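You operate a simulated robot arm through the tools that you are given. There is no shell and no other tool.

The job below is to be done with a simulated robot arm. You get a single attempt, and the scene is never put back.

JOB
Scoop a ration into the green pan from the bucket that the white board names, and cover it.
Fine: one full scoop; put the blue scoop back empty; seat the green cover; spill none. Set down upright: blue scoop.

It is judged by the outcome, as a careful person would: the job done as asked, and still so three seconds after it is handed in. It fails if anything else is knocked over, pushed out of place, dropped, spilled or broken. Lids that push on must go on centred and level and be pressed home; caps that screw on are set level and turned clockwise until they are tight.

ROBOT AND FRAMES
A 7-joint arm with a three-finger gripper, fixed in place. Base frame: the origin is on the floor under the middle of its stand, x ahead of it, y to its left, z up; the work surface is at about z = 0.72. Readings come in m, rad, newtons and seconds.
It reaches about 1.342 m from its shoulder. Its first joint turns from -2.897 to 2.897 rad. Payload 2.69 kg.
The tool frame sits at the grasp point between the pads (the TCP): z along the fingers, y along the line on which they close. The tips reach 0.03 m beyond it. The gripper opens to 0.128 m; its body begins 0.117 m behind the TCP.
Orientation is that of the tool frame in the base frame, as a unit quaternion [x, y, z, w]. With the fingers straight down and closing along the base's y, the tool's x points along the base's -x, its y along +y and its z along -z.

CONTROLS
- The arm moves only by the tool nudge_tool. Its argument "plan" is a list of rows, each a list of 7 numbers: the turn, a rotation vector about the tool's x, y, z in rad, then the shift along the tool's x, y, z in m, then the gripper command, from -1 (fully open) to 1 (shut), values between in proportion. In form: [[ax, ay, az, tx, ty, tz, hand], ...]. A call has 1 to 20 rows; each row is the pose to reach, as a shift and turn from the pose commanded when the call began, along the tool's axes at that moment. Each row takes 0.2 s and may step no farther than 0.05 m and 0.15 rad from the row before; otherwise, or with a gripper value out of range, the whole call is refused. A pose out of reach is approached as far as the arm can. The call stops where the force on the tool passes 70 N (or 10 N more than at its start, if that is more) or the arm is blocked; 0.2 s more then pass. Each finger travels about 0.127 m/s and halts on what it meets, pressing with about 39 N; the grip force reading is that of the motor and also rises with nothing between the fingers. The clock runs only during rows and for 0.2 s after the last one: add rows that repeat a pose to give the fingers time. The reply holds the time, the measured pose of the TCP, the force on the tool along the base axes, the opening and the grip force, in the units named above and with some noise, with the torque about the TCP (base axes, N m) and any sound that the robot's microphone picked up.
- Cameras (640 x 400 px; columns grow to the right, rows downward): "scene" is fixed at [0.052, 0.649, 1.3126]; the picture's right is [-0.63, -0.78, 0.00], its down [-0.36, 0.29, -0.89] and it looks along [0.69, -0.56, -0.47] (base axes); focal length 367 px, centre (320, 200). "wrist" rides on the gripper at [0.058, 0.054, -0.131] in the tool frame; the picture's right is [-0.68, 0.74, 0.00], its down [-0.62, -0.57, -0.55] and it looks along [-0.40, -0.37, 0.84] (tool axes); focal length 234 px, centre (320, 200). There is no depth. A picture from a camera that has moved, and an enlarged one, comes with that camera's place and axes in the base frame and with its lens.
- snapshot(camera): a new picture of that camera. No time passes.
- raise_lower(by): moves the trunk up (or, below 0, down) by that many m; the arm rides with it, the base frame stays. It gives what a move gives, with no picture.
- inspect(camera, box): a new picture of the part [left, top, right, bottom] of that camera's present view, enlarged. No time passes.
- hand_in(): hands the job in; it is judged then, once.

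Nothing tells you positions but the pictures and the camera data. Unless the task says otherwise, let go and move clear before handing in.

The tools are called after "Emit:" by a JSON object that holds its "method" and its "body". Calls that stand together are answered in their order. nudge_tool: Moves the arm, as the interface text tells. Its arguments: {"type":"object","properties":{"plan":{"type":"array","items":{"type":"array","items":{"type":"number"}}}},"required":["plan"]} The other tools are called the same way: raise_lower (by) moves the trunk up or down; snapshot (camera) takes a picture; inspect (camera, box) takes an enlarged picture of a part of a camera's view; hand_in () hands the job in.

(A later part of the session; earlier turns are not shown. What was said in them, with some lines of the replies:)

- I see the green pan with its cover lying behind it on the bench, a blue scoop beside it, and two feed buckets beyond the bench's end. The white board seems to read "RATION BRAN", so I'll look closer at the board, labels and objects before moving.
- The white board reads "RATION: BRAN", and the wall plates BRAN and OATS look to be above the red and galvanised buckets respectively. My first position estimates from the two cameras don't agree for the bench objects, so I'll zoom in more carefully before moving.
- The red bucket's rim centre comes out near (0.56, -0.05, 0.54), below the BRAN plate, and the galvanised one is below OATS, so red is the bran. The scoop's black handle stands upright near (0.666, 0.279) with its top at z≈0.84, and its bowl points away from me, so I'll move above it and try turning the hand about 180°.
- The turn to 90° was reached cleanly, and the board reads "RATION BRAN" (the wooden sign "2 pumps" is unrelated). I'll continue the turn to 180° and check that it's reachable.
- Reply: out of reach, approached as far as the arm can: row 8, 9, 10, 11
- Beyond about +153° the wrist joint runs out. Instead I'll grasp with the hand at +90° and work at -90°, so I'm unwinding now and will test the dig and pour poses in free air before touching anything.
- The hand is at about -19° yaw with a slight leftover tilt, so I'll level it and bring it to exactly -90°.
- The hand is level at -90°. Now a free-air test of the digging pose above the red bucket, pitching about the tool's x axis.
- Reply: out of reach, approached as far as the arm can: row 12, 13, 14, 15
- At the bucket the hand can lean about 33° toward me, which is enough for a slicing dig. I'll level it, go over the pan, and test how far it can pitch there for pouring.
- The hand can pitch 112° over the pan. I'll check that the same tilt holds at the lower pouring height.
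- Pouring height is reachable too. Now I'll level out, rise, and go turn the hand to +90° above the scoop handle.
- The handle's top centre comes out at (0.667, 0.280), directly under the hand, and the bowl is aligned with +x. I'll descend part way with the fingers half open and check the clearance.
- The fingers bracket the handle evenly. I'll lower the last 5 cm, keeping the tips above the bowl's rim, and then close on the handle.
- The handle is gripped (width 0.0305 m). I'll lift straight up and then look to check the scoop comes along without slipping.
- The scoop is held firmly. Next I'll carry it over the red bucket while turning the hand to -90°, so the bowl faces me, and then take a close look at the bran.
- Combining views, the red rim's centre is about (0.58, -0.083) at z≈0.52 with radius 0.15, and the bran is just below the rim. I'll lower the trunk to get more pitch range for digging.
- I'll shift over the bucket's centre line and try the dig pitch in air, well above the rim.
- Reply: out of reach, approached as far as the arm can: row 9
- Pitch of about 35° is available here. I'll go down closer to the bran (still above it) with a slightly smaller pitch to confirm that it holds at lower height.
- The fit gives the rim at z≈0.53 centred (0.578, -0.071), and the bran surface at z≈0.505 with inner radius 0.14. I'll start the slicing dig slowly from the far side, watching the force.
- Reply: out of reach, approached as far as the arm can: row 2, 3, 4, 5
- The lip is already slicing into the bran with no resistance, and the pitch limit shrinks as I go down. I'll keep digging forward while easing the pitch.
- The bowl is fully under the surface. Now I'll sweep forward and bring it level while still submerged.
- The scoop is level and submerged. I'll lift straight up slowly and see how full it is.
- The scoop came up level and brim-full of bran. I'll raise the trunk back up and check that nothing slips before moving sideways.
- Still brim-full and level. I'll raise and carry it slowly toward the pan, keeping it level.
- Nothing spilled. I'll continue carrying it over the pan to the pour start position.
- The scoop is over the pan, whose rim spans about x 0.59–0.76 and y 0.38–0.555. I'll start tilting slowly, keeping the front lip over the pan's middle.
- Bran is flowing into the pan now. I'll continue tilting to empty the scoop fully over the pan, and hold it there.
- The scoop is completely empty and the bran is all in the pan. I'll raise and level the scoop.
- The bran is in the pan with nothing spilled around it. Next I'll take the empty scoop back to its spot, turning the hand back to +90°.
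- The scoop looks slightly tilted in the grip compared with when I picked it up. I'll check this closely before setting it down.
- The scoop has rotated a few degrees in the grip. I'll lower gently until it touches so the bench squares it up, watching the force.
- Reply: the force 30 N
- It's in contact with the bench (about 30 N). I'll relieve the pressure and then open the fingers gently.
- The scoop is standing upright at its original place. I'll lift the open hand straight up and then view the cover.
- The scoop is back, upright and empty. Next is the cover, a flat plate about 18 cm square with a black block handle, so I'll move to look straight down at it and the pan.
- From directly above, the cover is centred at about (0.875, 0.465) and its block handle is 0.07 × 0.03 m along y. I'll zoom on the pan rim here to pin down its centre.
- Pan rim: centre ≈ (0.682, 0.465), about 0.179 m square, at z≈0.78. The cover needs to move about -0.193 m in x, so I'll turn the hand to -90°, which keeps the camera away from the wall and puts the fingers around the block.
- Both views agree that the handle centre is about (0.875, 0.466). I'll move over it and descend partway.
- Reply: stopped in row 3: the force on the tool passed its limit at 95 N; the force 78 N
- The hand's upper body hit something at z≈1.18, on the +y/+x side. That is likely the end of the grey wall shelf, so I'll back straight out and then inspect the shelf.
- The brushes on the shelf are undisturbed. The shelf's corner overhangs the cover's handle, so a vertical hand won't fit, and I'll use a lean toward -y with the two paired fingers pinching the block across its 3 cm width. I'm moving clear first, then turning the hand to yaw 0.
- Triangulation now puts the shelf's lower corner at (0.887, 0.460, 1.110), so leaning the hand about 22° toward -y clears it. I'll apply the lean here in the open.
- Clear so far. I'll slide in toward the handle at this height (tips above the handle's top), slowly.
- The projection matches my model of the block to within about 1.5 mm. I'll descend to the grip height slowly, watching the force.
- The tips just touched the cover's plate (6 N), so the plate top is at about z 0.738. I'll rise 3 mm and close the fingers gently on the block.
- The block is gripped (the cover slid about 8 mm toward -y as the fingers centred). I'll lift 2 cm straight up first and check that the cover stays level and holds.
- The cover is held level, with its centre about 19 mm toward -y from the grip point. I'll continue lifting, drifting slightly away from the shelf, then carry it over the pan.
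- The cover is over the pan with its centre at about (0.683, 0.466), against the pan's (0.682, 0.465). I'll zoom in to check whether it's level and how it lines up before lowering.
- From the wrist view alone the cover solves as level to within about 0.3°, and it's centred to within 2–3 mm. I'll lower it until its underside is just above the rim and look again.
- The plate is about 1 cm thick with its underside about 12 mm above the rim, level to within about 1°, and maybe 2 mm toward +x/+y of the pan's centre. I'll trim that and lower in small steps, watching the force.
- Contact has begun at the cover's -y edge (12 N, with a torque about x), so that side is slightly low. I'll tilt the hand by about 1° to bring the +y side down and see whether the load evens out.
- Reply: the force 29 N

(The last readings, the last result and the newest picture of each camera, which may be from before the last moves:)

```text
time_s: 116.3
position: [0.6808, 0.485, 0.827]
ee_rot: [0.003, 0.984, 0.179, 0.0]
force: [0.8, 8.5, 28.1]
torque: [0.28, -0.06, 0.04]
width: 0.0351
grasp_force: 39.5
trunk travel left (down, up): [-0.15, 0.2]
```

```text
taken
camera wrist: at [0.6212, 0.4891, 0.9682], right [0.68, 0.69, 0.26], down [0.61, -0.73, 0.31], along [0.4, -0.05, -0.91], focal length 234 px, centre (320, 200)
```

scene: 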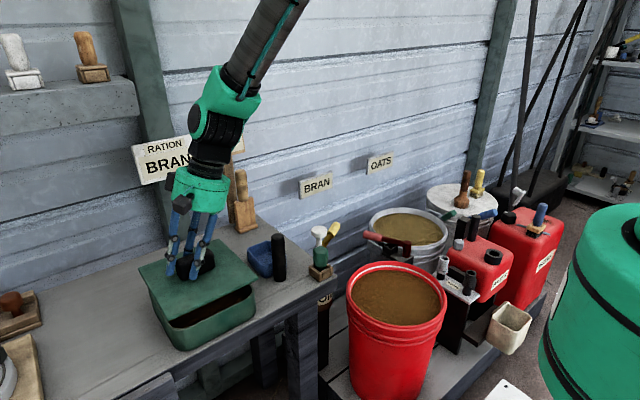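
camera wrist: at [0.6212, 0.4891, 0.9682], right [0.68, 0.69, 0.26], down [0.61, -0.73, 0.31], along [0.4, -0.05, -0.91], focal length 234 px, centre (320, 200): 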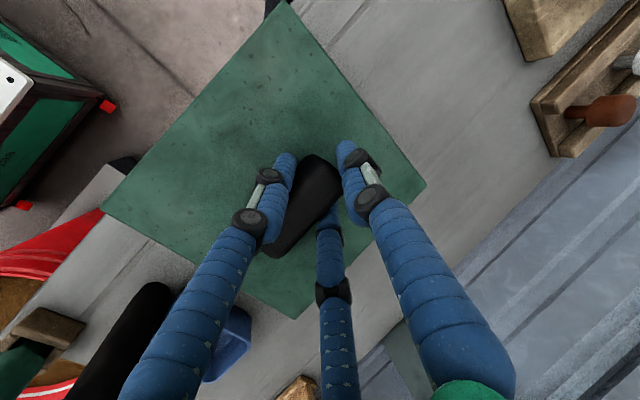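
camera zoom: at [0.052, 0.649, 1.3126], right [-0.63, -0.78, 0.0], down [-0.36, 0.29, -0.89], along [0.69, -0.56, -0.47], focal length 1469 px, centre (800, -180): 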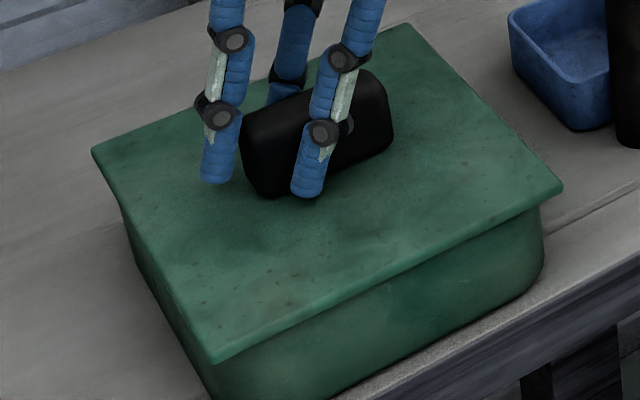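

Emit:
{"method": "inspect", "body": {"camera": "scene", "box": [168, 290, 224, 335]}}

Emit:
{"method": "inspect", "body": {"camera": "scene", "box": [215, 265, 271, 310]}}

Emit:
{"method": "inspect", "body": {"camera": "scene", "box": [135, 270, 191, 315]}}

```text
8.89 times, centred on (196, 312) of scene
camera zoom: at [0.052, 0.649, 1.3126], right [-0.63, -0.78, 0.0], down [-0.36, 0.29, -0.89], along [0.69, -0.56, -0.47], focal length 3264 px, centre (1422, -800)
```

zoom: 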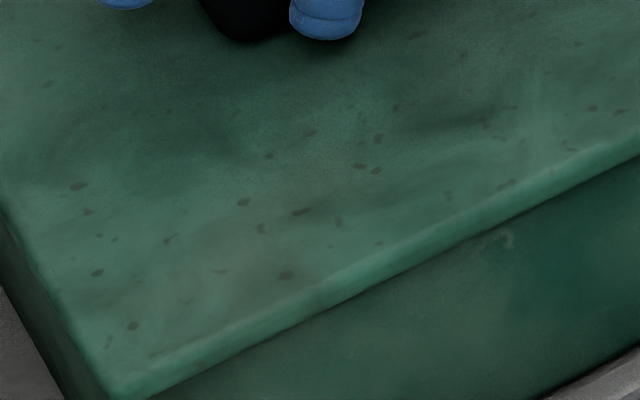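

```text
8.89 times, centred on (243, 288) of scene
camera zoom: at [0.052, 0.649, 1.3126], right [-0.63, -0.78, 0.0], down [-0.36, 0.29, -0.89], along [0.69, -0.56, -0.47], focal length 3264 px, centre (1004, -578)
```

zoom: 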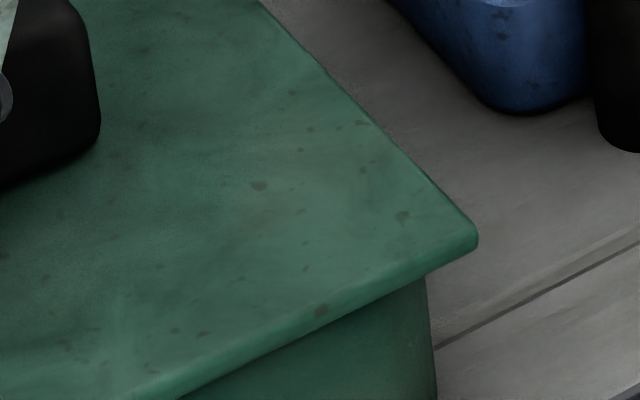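

```text
8.89 times, centred on (163, 292) of scene
camera zoom: at [0.052, 0.649, 1.3126], right [-0.63, -0.78, 0.0], down [-0.36, 0.29, -0.89], along [0.69, -0.56, -0.47], focal length 3264 px, centre (1716, -622)
```

zoom: 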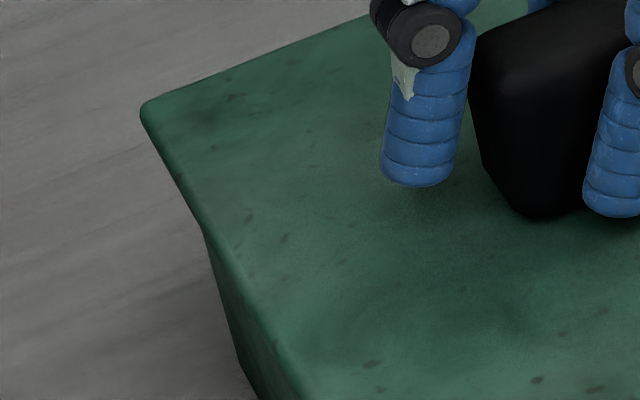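

The plate sits down on the rim with no visible gap and balanced force (28 N, little torque). I'll relieve the pressure, open the fingers carefully while rising slightly, and then clear away.

Emit:
{"method": "nudge_tool", "body": {"plan": [[0, 0, 0, 0, 0.0006, -0.0014, 1], [0, 0, 0, 0, 0.0008, -0.002, 1], [0, 0, 0, 0, 0.0008, -0.002, 0.4], [0, 0, 0, 0, 0.0008, -0.002, 0.3], [0, 0, 0, 0, 0.001, -0.0026, 0.2], [0, 0, 0, 0, 0.0019, -0.0046, 0.1], [0, 0, 0, 0, 0.0034, -0.0083, 0.0], [0, 0, 0, 0, 0.005, -0.0123, -0.1], [0, 0, 0, 0, 0.007, -0.0173, -0.17], [0, 0, 0, 0, 0.007, -0.0173, -0.17]]}}

Emit:
{"method": "inspect", "body": {"camera": "scene", "box": [120, 235, 280, 335]}}

```text
time_s: 118.5
position: [0.6795, 0.4852, 0.8427]
ee_rot: [0.003, 0.984, 0.178, -0.002]
force: [0.0, 0.2, -0.1]
torque: [-0.01, 0.02, 0.04]
width: 0.0751
grasp_force: 0.0
trunk travel left (down, up): [-0.15, 0.2]
```

```text
4.00 times, centred on (200, 285) of scene
camera zoom: at [0.052, 0.649, 1.3126], right [-0.63, -0.78, 0.0], down [-0.36, 0.29, -0.89], along [0.69, -0.56, -0.47], focal length 1469 px, centre (800, -140)
```

zoom: 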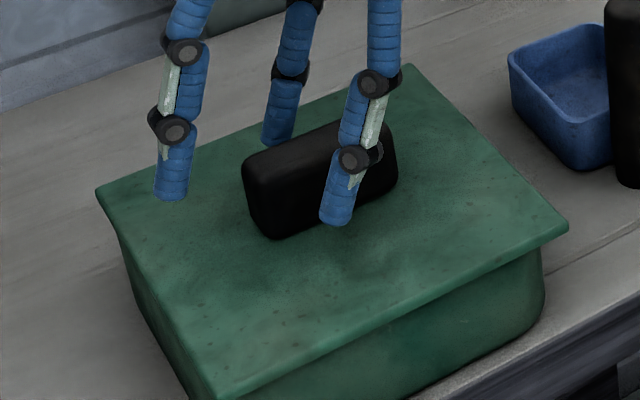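

The cover shifted by 2–3 mm as the fingers released. I'll back the hand away and examine how it sits on the pan.

Emit:
{"method": "nudge_tool", "body": {"plan": [[0, 0, 0, 0, 0.0075, -0.0185, -0.17], [0, 0, 0, 0, 0.015, -0.037, -0.17], [0, 0, 0, 0.0, 0.026, -0.065, -0.17], [0.06, 0, 0, 0.02, 0.036, -0.1, -0.17], [0.16, 0, 0, 0.05, 0.03, -0.135, -0.17], [0.26, 0, 0, 0.08, 0.02, -0.17, -0.17], [0.364, 0, 0, 0.1, 0.02, -0.19, -0.17], [0.364, 0, 0, 0.1, 0.02, -0.19, -0.17]]}}

Emit:
{"method": "inspect", "body": {"camera": "scene", "box": [120, 235, 280, 355]}}

Emit:
{"method": "snapshot", "body": {"camera": "wrist"}}

```text
time_s: 120.3
position: [0.5801, 0.4369, 1.0274]
ee_rot: [0.003, 1.0, -0.003, -0.003]
force: [-0.5, -1.2, -0.5]
torque: [-0.01, -0.04, -0.02]
width: 0.0749
grasp_force: 0.0
trunk travel left (down, up): [-0.15, 0.2]
```

```text
3.33 times, centred on (200, 295) of scene
camera zoom: at [0.052, 0.649, 1.3126], right [-0.63, -0.78, 0.0], down [-0.36, 0.29, -0.89], along [0.69, -0.56, -0.47], focal length 1224 px, centre (720, -117)
```

zoom: 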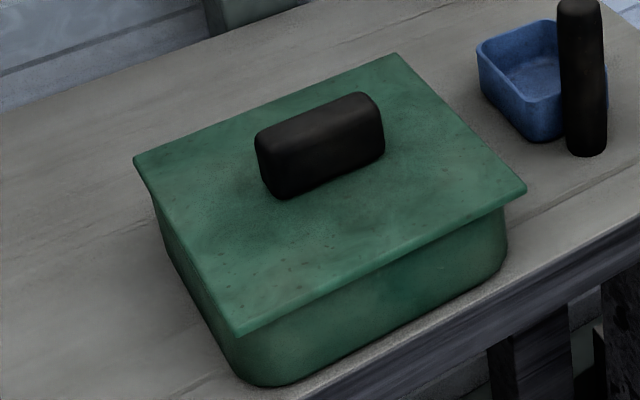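

```text
taken
camera wrist: at [0.5224, 0.4927, 1.159], right [0.68, 0.73, -0.01], down [0.62, -0.57, 0.55], along [0.4, -0.38, -0.84], focal length 234 px, centre (320, 200)
```

wrist: 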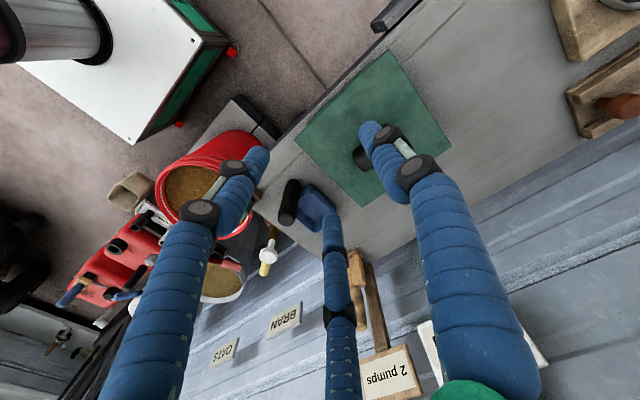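

I'll return to exactly the starting camera pose so I can compare the cover's corners with the pan rim's pixels in the first picture.

Emit:
{"method": "nudge_tool", "body": {"plan": [[-0.003, -0.003, -0.003, -0.03, 0.005, -0.0045, -1], [-0.006, -0.006, -0.006, -0.06, 0.01, -0.009, -1], [-0.006, -0.006, -0.006, -0.0878, 0.0139, -0.0131, -1], [-0.006, -0.006, -0.006, -0.0878, 0.0139, -0.0131, -1]]}}

Emit:
{"method": "inspect", "body": {"camera": "wrist", "box": [250, 0, 410, 100]}}

Emit:
{"method": "inspect", "body": {"camera": "wrist", "box": [220, 0, 480, 240]}}

Emit:
{"method": "inspect", "body": {"camera": "wrist", "box": [200, 100, 360, 200]}}

```text
time_s: 121.3
position: [0.6689, 0.4503, 1.0406]
ee_rot: [0.0, 1.0, 0.0, 0.0]
force: [0.6, -0.2, -0.2]
torque: [-0.06, 0.03, -0.02]
width: 0.1279
grasp_force: 0.0
trunk travel left (down, up): [-0.15, 0.2]
```

```text
4.00 times, centred on (330, 50) of wrist
camera zoom: at [0.6106, 0.5044, 1.1714], right [0.68, 0.74, 0.0], down [0.62, -0.57, 0.55], along [0.4, -0.37, -0.84], focal length 937 px, centre (280, 800)
```

zoom: 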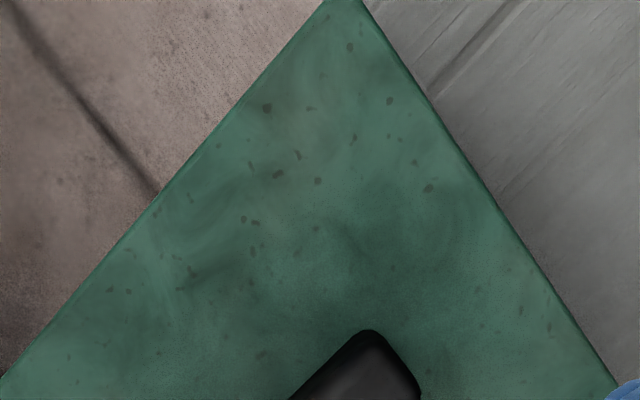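

```text
1.67 times, centred on (350, 120) of wrist
camera zoom: at [0.6106, 0.5044, 1.1714], right [0.68, 0.74, 0.0], down [0.62, -0.57, 0.55], along [0.4, -0.37, -0.84], focal length 390 px, centre (270, 333)
```

zoom: 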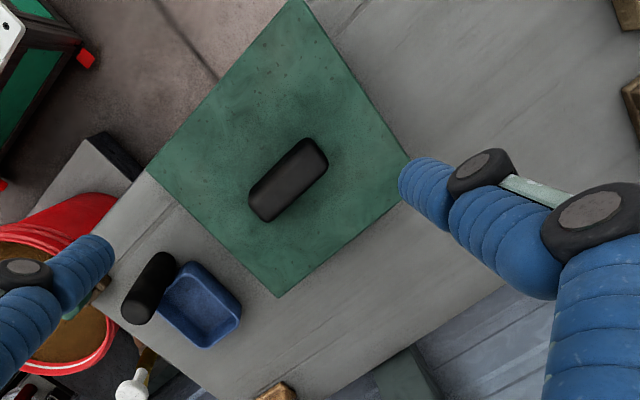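

```text
4.00 times, centred on (280, 150) of wrist
camera zoom: at [0.6106, 0.5044, 1.1714], right [0.68, 0.74, 0.0], down [0.62, -0.57, 0.55], along [0.4, -0.37, -0.84], focal length 937 px, centre (480, 400)
```

zoom: 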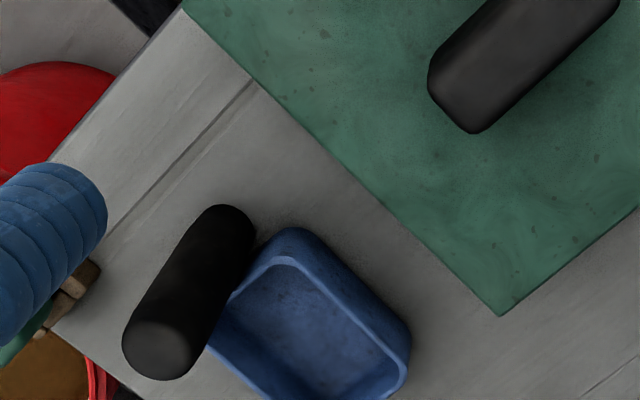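

Compared at the same pose, the cover is centred over the pan within about 1–3 mm with an even overhang and aligned yaw. Next I'll close the fingers into a fist and press straight down on the handle's middle to seat it home.

Emit:
{"method": "nudge_tool", "body": {"plan": [[0, 0, 0, -0.01, 0.0167, 0, 0.5], [0, 0, 0, -0.01, 0.0167, 0, 1], [0, 0, 0, -0.01, 0.0167, 0.04, 1], [0, 0, 0, -0.01, 0.0167, 0.08, 1], [0, 0, 0, -0.01, 0.0167, 0.12, 1], [0, 0, 0, -0.01, 0.0167, 0.15, 1], [0, 0, 0, -0.01, 0.0167, 0.165, 1], [0, 0, 0, -0.01, 0.0167, 0.165, 1]]}}

Emit:
{"method": "inspect", "body": {"camera": "scene", "box": [120, 205, 280, 345]}}

Emit:
{"method": "snapshot", "body": {"camera": "wrist"}}

```text
time_s: 123.1
position: [0.679, 0.4684, 0.8745]
ee_rot: [0.001, 1.0, 0.0, 0.001]
force: [-0.1, -0.4, 0.1]
torque: [-0.03, 0.01, 0.01]
width: 0.002
grasp_force: 31.0
trunk travel left (down, up): [-0.15, 0.2]
```

```text
2.86 times, centred on (200, 275) of scene
camera zoom: at [0.052, 0.649, 1.3126], right [-0.63, -0.78, 0.0], down [-0.36, 0.29, -0.89], along [0.69, -0.56, -0.47], focal length 1049 px, centre (663, -14)
```

zoom: 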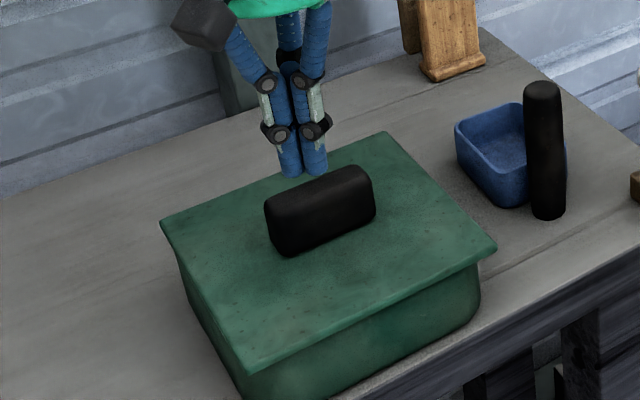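

```text
taken
camera wrist: at [0.6194, 0.5215, 1.0062], right [0.68, 0.74, 0.0], down [0.62, -0.57, 0.55], along [0.4, -0.37, -0.84], focal length 234 px, centre (320, 200)
```

wrist: 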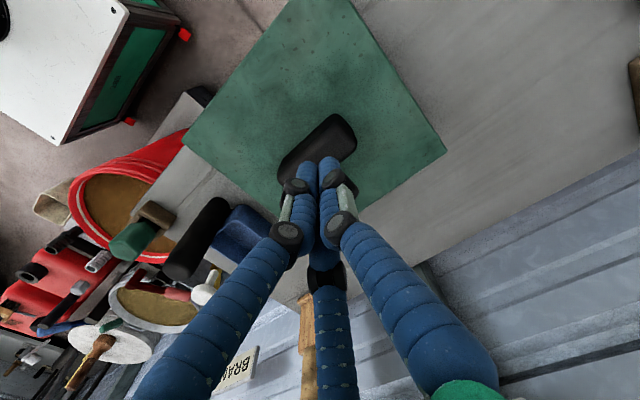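

Emit:
{"method": "inspect", "body": {"camera": "scene", "box": [175, 240, 225, 300]}}

Emit:
{"method": "inspect", "body": {"camera": "wrist", "box": [260, 100, 380, 200]}}

```text
6.67 times, centred on (200, 270) of scene
camera zoom: at [0.052, 0.649, 1.3126], right [-0.63, -0.78, 0.0], down [-0.36, 0.29, -0.89], along [0.69, -0.56, -0.47], focal length 2448 px, centre (1120, -267)
```

zoom: 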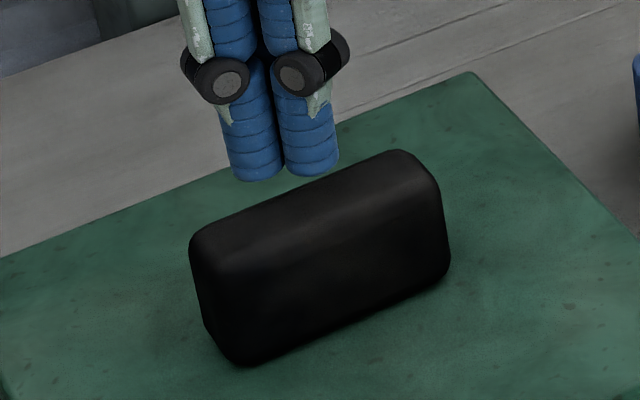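

```text
4.00 times, centred on (320, 150) of wrist
camera zoom: at [0.6194, 0.5215, 1.0062], right [0.68, 0.74, 0.0], down [0.62, -0.57, 0.55], along [0.4, -0.37, -0.84], focal length 937 px, centre (320, 400)
```

zoom: 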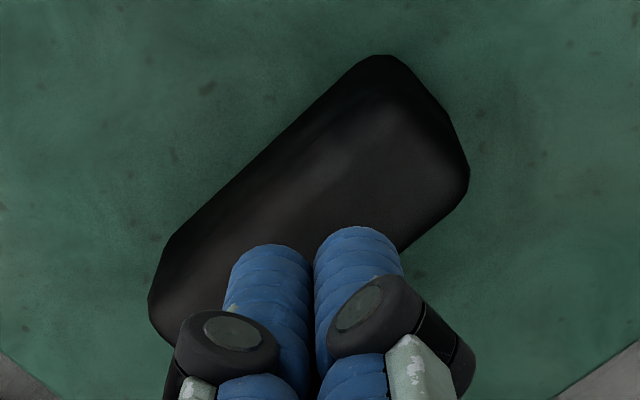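

The fist is over the middle of the handle's top. I'll press down slowly until firm contact and watch the force.

Emit:
{"method": "nudge_tool", "body": {"plan": [[0, 0, 0, 0, 0, 0.008, 1], [0, 0, 0, 0, 0, 0.014, 1], [0, 0, 0, 0, 0, 0.018, 1], [0, 0, 0, 0, 0, 0.021, 1], [0, 0, 0, 0, 0, 0.024, 1], [0, 0, 0, 0, 0, 0.0265, 1]]}}

Emit:
{"method": "inspect", "body": {"camera": "scene", "box": [120, 225, 280, 345]}}

```text
time_s: 124.5
position: [0.6792, 0.4681, 0.8566]
ee_rot: [-0.001, 1.0, 0.003, 0.004]
force: [-15.4, -9.5, 65.5]
torque: [-0.41, 0.72, -0.02]
width: 0.0061
grasp_force: 31.4
trunk travel left (down, up): [-0.15, 0.2]
```

```text
3.33 times, centred on (200, 285) of scene
camera zoom: at [0.052, 0.649, 1.3126], right [-0.63, -0.78, 0.0], down [-0.36, 0.29, -0.89], along [0.69, -0.56, -0.47], focal length 1224 px, centre (720, -83)
```

zoom: 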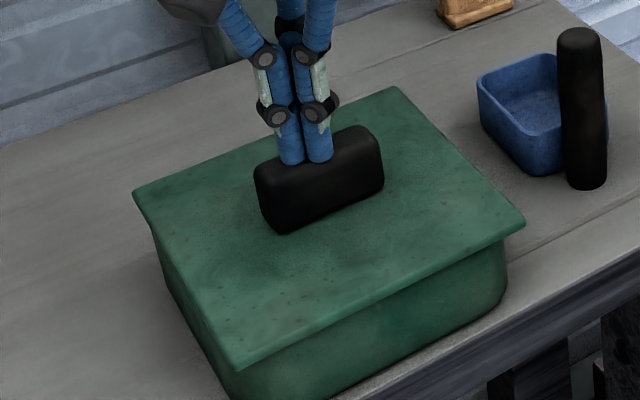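

I pressed with about 65 N and the cover didn't move any further, so it's down on the rim. I'll lift off straight up and inspect it.

Emit:
{"method": "nudge_tool", "body": {"plan": [[0, 0, 0, 0, 0, -0.006, 1], [0, 0, 0, 0, 0, -0.015, 1], [0, 0, 0, 0, 0, -0.04, 1], [0, 0, 0, 0, 0, -0.08, 1], [0, 0, 0, 0, 0, -0.12, 1], [0, 0, 0, 0, 0, -0.16, 1]]}}

Emit:
{"method": "inspect", "body": {"camera": "scene", "box": [120, 245, 280, 345]}}

Emit:
{"method": "inspect", "body": {"camera": "scene", "box": [160, 280, 270, 350]}}

```text
time_s: 125.9
position: [0.6787, 0.4661, 1.0099]
ee_rot: [0.0, 1.0, 0.0, 0.0]
force: [0.1, 0.2, -0.4]
torque: [0.02, 0.0, 0.01]
width: 0.0019
grasp_force: 31.6
trunk travel left (down, up): [-0.15, 0.2]
```

```text
4.00 times, centred on (200, 295) of scene
camera zoom: at [0.052, 0.649, 1.3126], right [-0.63, -0.78, 0.0], down [-0.36, 0.29, -0.89], along [0.69, -0.56, -0.47], focal length 1469 px, centre (800, -180)
```

zoom: 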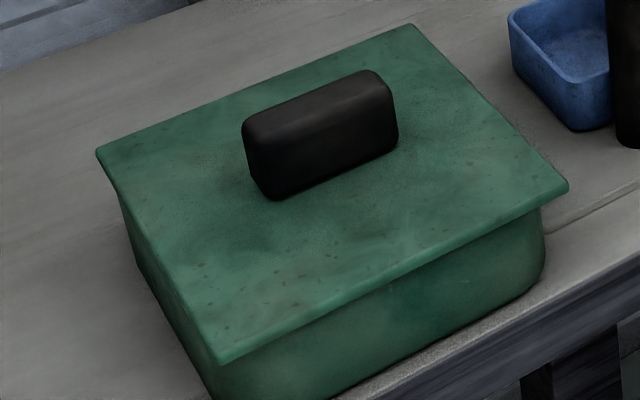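

```text
5.71 times, centred on (215, 315) of scene
camera zoom: at [0.052, 0.649, 1.3126], right [-0.63, -0.78, 0.0], down [-0.36, 0.29, -0.89], along [0.69, -0.56, -0.47], focal length 2098 px, centre (920, -457)
```

zoom: 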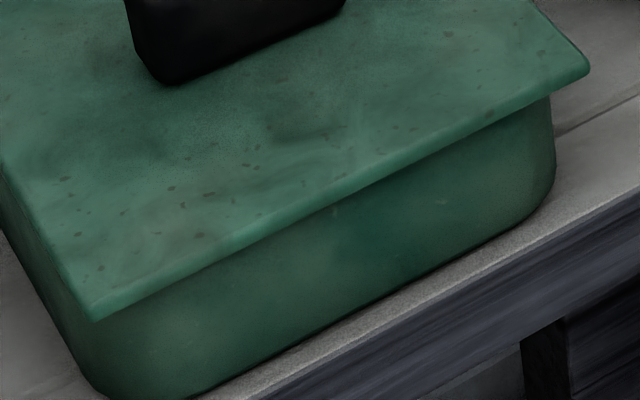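

The cover looks level and flush from here. To verify that it's seated, I'll take a low side view from the front of the bench with the wrist camera.

Emit:
{"method": "nudge_tool", "body": {"plan": [[0, 0, -0.12, 0.03, -0.007, 0, 1], [0, 0, -0.26, 0.065, -0.015, 0, 1], [0, 0, -0.4, 0.1, -0.023, 0, 1], [0, 0, -0.54, 0.135, -0.031, 0, 1], [0, 0, -0.68, 0.17, -0.04, 0, 1], [0, 0, -0.82, 0.2, -0.046, 0, 1], [0, 0, -0.96, 0.22, -0.05, 0, 1], [0, 0, -1.1, 0.22, -0.05, 0, 1], [0, 0, -1.24, 0.22, -0.05, 0, 1], [0, 0, -1.38, 0.22, -0.05, 0, 1], [0, 0, -1.5, 0.22, -0.05, 0, 1], [0, 0, -1.5708, 0.22, -0.05, 0, 1], [0, 0, -1.5708, 0.22, -0.05, 0, 1]]}}

Emit:
{"method": "nudge_tool", "body": {"plan": [[0.14, 0, 0, 0, 0, 0.02, 1], [0.28, 0, 0, 0, 0, 0.04, 1], [0.42, 0, 0, 0, 0, 0.06, 1], [0.56, 0, 0, 0, 0, 0.08, 1], [0.7, 0, 0, 0, 0, 0.1, 1], [0.84, 0, 0, 0, 0, 0.12, 1], [0.9, 0, 0, 0, 0, 0.14, 1], [0.9, 0, 0, 0, 0, 0.14, 1]]}}

Emit:
{"method": "snapshot", "body": {"camera": "wrist"}}

Emit:
{"method": "snapshot", "body": {"camera": "scene"}}

```text
time_s: 128.7
position: [0.4594, 0.4174, 1.0094]
ee_rot: [0.707, -0.707, 0.001, 0.0]
force: [0.1, -0.2, 0.9]
torque: [0.02, 0.01, -0.02]
width: 0.0023
grasp_force: 31.7
trunk travel left (down, up): [-0.15, 0.2]
```

```text
time_s: 130.5
position: [0.4579, 0.4178, 0.8676]
ee_rot: [0.636, -0.636, 0.308, -0.309]
force: [-0.7, -0.9, -0.3]
torque: [-0.01, -0.02, -0.02]
width: 0.0021
grasp_force: 31.7
trunk travel left (down, up): [-0.15, 0.2]
```

```text
taken
camera wrist: at [0.3218, 0.3593, 0.9081], right [-0.46, 0.68, -0.58], down [-0.08, 0.62, 0.78], along [0.89, 0.4, -0.23], focal length 234 px, centre (320, 200)
```

wrist: 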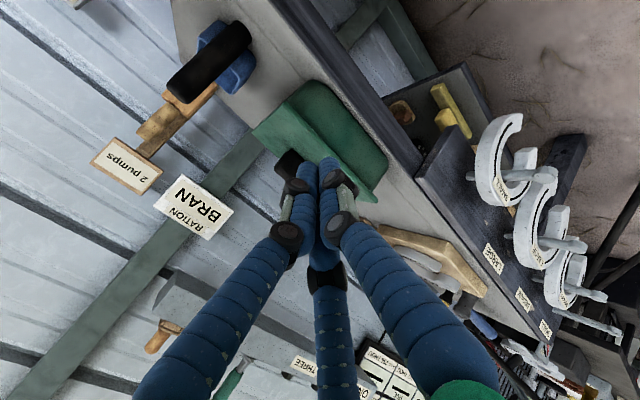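

```text
taken
```

scene: 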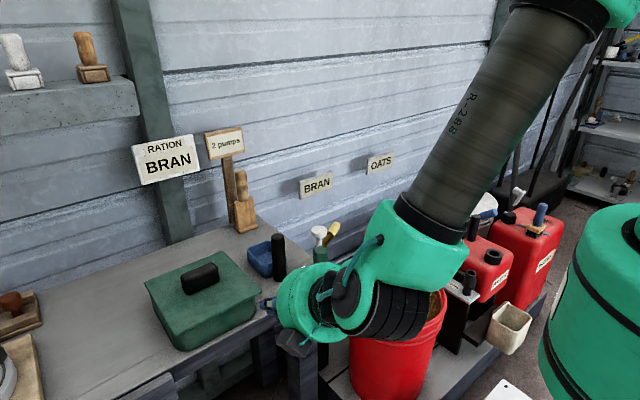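

Emit:
{"method": "inspect", "body": {"camera": "wrist", "box": [240, 70, 400, 210]}}

Emit:
{"method": "inspect", "body": {"camera": "wrist", "box": [300, 70, 400, 132]}}

Emit:
{"method": "inspect", "body": {"camera": "wrist", "box": [245, 75, 345, 137]}}

Emit:
{"method": "inspect", "body": {"camera": "wrist", "box": [330, 140, 400, 210]}}

```text
2.86 times, centred on (320, 140) of wrist
camera zoom: at [0.3218, 0.3593, 0.9081], right [-0.46, 0.68, -0.58], down [-0.08, 0.62, 0.78], along [0.89, 0.4, -0.23], focal length 669 px, centre (320, 371)
```

zoom: 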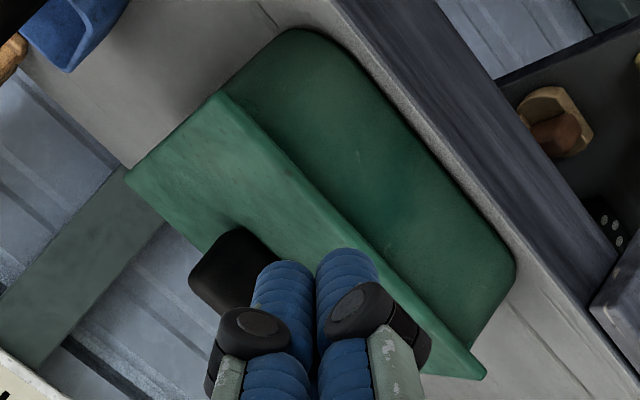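

```text
6.40 times, centred on (350, 101) of wrist
camera zoom: at [0.3218, 0.3593, 0.9081], right [-0.46, 0.68, -0.58], down [-0.08, 0.62, 0.78], along [0.89, 0.4, -0.23], focal length 1499 px, centre (128, 834)
```

zoom: 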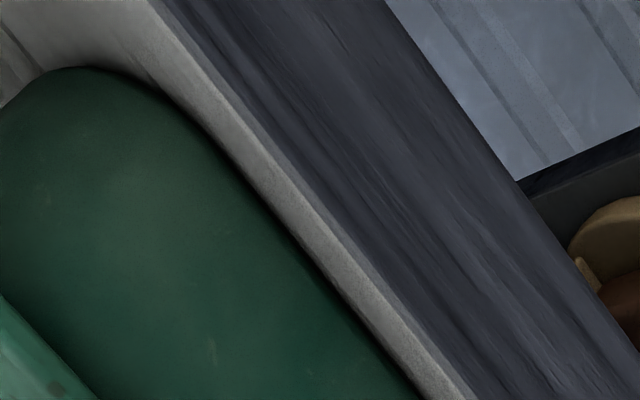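

```text
6.40 times, centred on (295, 106) of wrist
camera zoom: at [0.3218, 0.3593, 0.9081], right [-0.46, 0.68, -0.58], down [-0.08, 0.62, 0.78], along [0.89, 0.4, -0.23], focal length 1499 px, centre (480, 802)
```

zoom: 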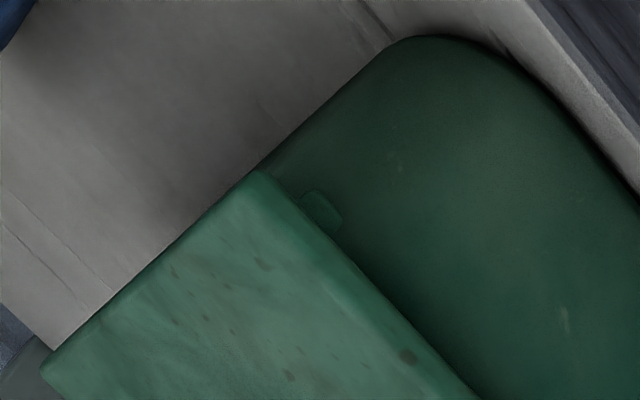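

```text
5.71 times, centred on (365, 175) of wrist
camera zoom: at [0.3218, 0.3593, 0.9081], right [-0.46, 0.68, -0.58], down [-0.08, 0.62, 0.78], along [0.89, 0.4, -0.23], focal length 1338 px, centre (63, 343)
```

zoom: 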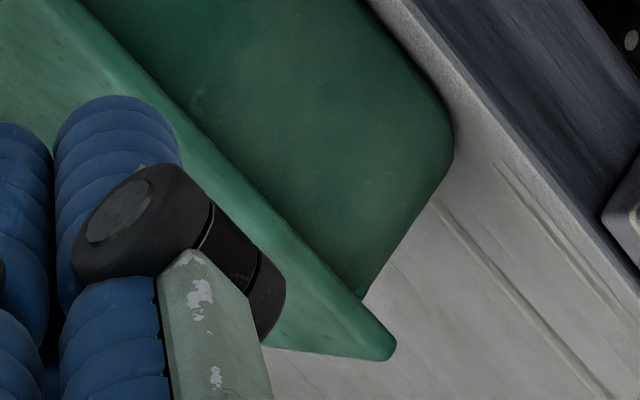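

Emit:
{"method": "inspect", "body": {"camera": "wrist", "box": [278, 96, 310, 116]}}

Emit:
{"method": "inspect", "body": {"camera": "scene", "box": [236, 268, 276, 293]}}

```text
16.00 times, centred on (294, 106) of wrist
camera zoom: at [0.3218, 0.3593, 0.9081], right [-0.46, 0.68, -0.58], down [-0.08, 0.62, 0.78], along [0.89, 0.4, -0.23], focal length 3747 px, centre (736, 1704)
```

zoom: 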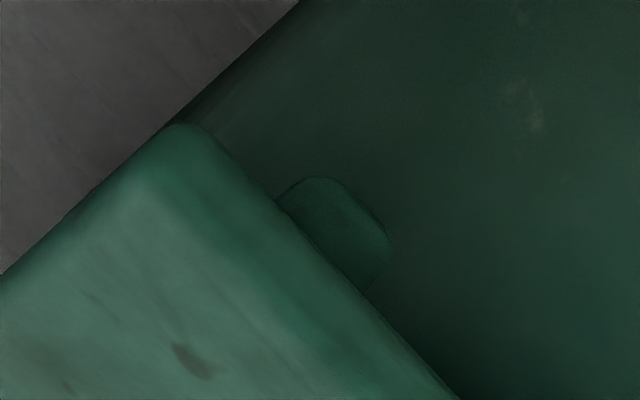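

```text
16.00 times, centred on (256, 280) of scene
camera zoom: at [0.052, 0.649, 1.3126], right [-0.63, -0.78, 0.0], down [-0.36, 0.29, -0.89], along [0.69, -0.56, -0.47], focal length 5876 px, centre (1344, -1088)
```

zoom: 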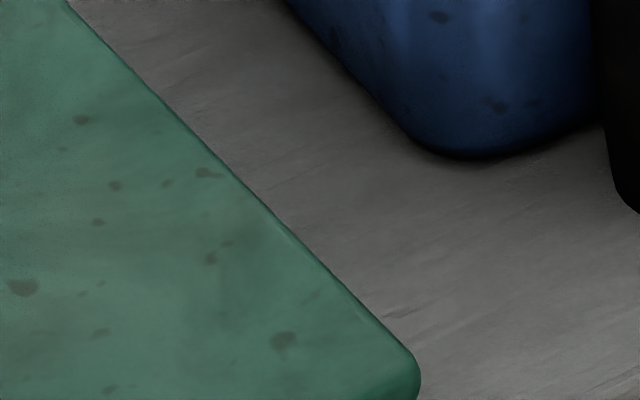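

From the low view the plate is flush on the rim at both near corners and level to within about 1 mm. I'll retract the arm to a safe pose and do a final check of the whole area.

Emit:
{"method": "nudge_tool", "body": {"plan": [[-0.1, 0, 0, 0, -0.03, -0.025, 1], [-0.24, 0, 0, 0, -0.06, -0.05, 1], [-0.38, 0, 0, 0, -0.09, -0.075, 0.5], [-0.52, 0, 0, 0, -0.12, -0.1, 0], [-0.66, 0, 0, 0, -0.135, -0.11, -0.5], [-0.8, 0, 0, 0, -0.135, -0.11, -1], [-0.9, 0, 0, 0, -0.135, -0.11, -1], [-0.9, 0, 0, 0, -0.135, -0.11, -1]]}}

Emit:
{"method": "snapshot", "body": {"camera": "scene"}}

Emit:
{"method": "inspect", "body": {"camera": "scene", "box": [100, 200, 340, 350]}}

Emit:
{"method": "inspect", "body": {"camera": "scene", "box": [240, 220, 320, 290]}}

Emit:
{"method": "inspect", "body": {"camera": "scene", "box": [310, 200, 500, 400]}}

```text
time_s: 132.3
position: [0.4557, 0.4177, 1.0431]
ee_rot: [0.707, -0.707, 0.0, 0.001]
force: [0.7, -0.5, 0.1]
torque: [0.05, 0.04, 0.02]
width: 0.128
grasp_force: 0.0
trunk travel left (down, up): [-0.15, 0.2]
```

```text
taken
```

scene: 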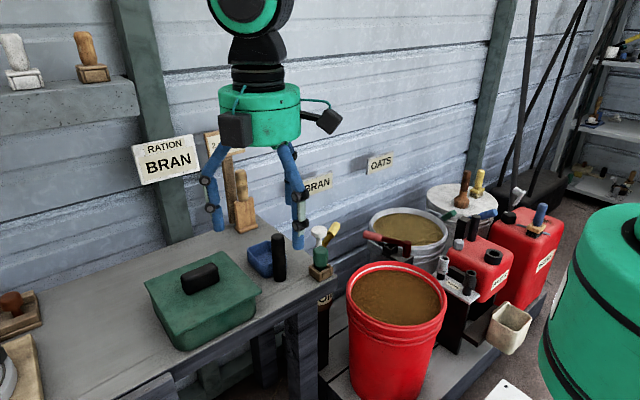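

```text
2.67 times, centred on (220, 275) of scene
camera zoom: at [0.052, 0.649, 1.3126], right [-0.63, -0.78, 0.0], down [-0.36, 0.29, -0.89], along [0.69, -0.56, -0.47], focal length 979 px, centre (587, 0)
```

zoom: 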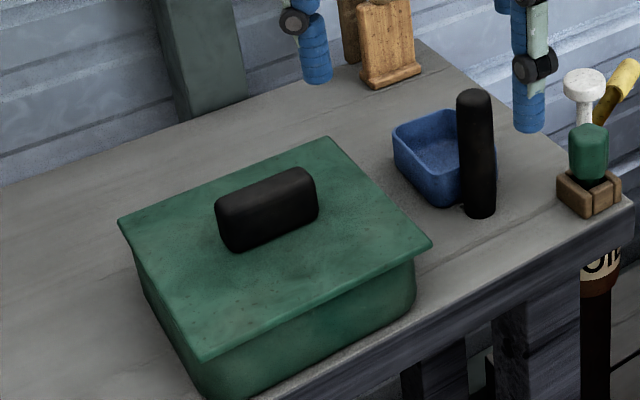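

```text
5.71 times, centred on (280, 255) of scene
camera zoom: at [0.052, 0.649, 1.3126], right [-0.63, -0.78, 0.0], down [-0.36, 0.29, -0.89], along [0.69, -0.56, -0.47], focal length 2098 px, centre (549, -114)
```

zoom: 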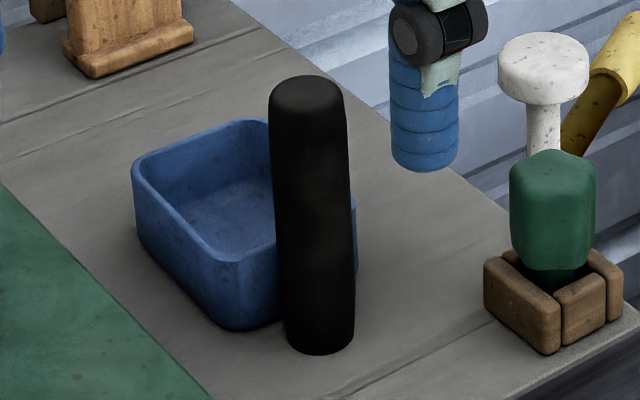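

```text
2.00 times, centred on (405, 300) of scene
camera zoom: at [0.052, 0.649, 1.3126], right [-0.63, -0.78, 0.0], down [-0.36, 0.29, -0.89], along [0.69, -0.56, -0.47], focal length 734 px, centre (150, 0)
```

zoom: 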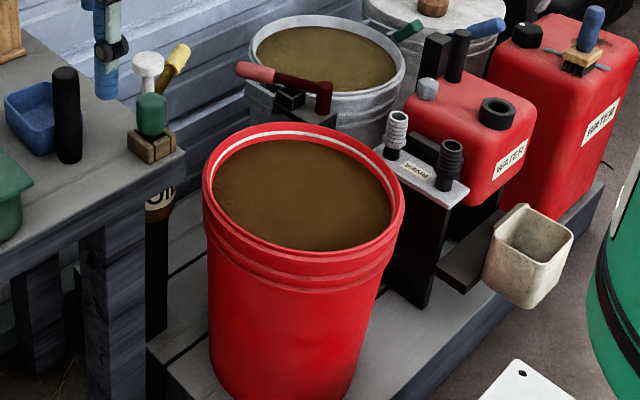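

All checks pass:
- **Bran:** one full scoop, from the red bucket under the BRAN plate, is in the green pan with nothing spilled.
- **Cover:** it sits level on the pan, centred to within about 2–3 mm and pressed home.
- **Scoop:** empty and standing upright at its original spot.
- **Shelf:** I bumped its corner once, but nothing on it moved.
- **Arm:** open and clear.

I'm handing the job in.

Emit:
{"method": "hand_in", "body": {}}

```text
The job is handed in.
```

I put one level, brim-full scoop of bran in the green pan, covered it, and handed the job in. I haven't seen the judge's result.

- **Bucket:** the white board reads "RATION BRAN". I took the bran from the red bucket, which stands under the BRAN plate on the wall.
- **Spills:** I saw no spilled bran around the pan, the scoop or the bucket.
- **Scoop:** it is empty and standing upright where I found it, within a few millimetres.
- **Cover:** it sits flush and level on the pan, about 2–3 mm off centre toward the front right corner. I pressed it down with about 65 N and it moved no further. At that front right corner, a small part of the cover's underside shows just below the plate edge.
- **Bump:** while reaching for the cover, the hand hit the corner of the wall shelf at about 95 N. I backed off, and the brushes on the shelf had not moved. To stay clear of the shelf, I picked the cover up with the hand leaning.

The arm is open and clear of everything.
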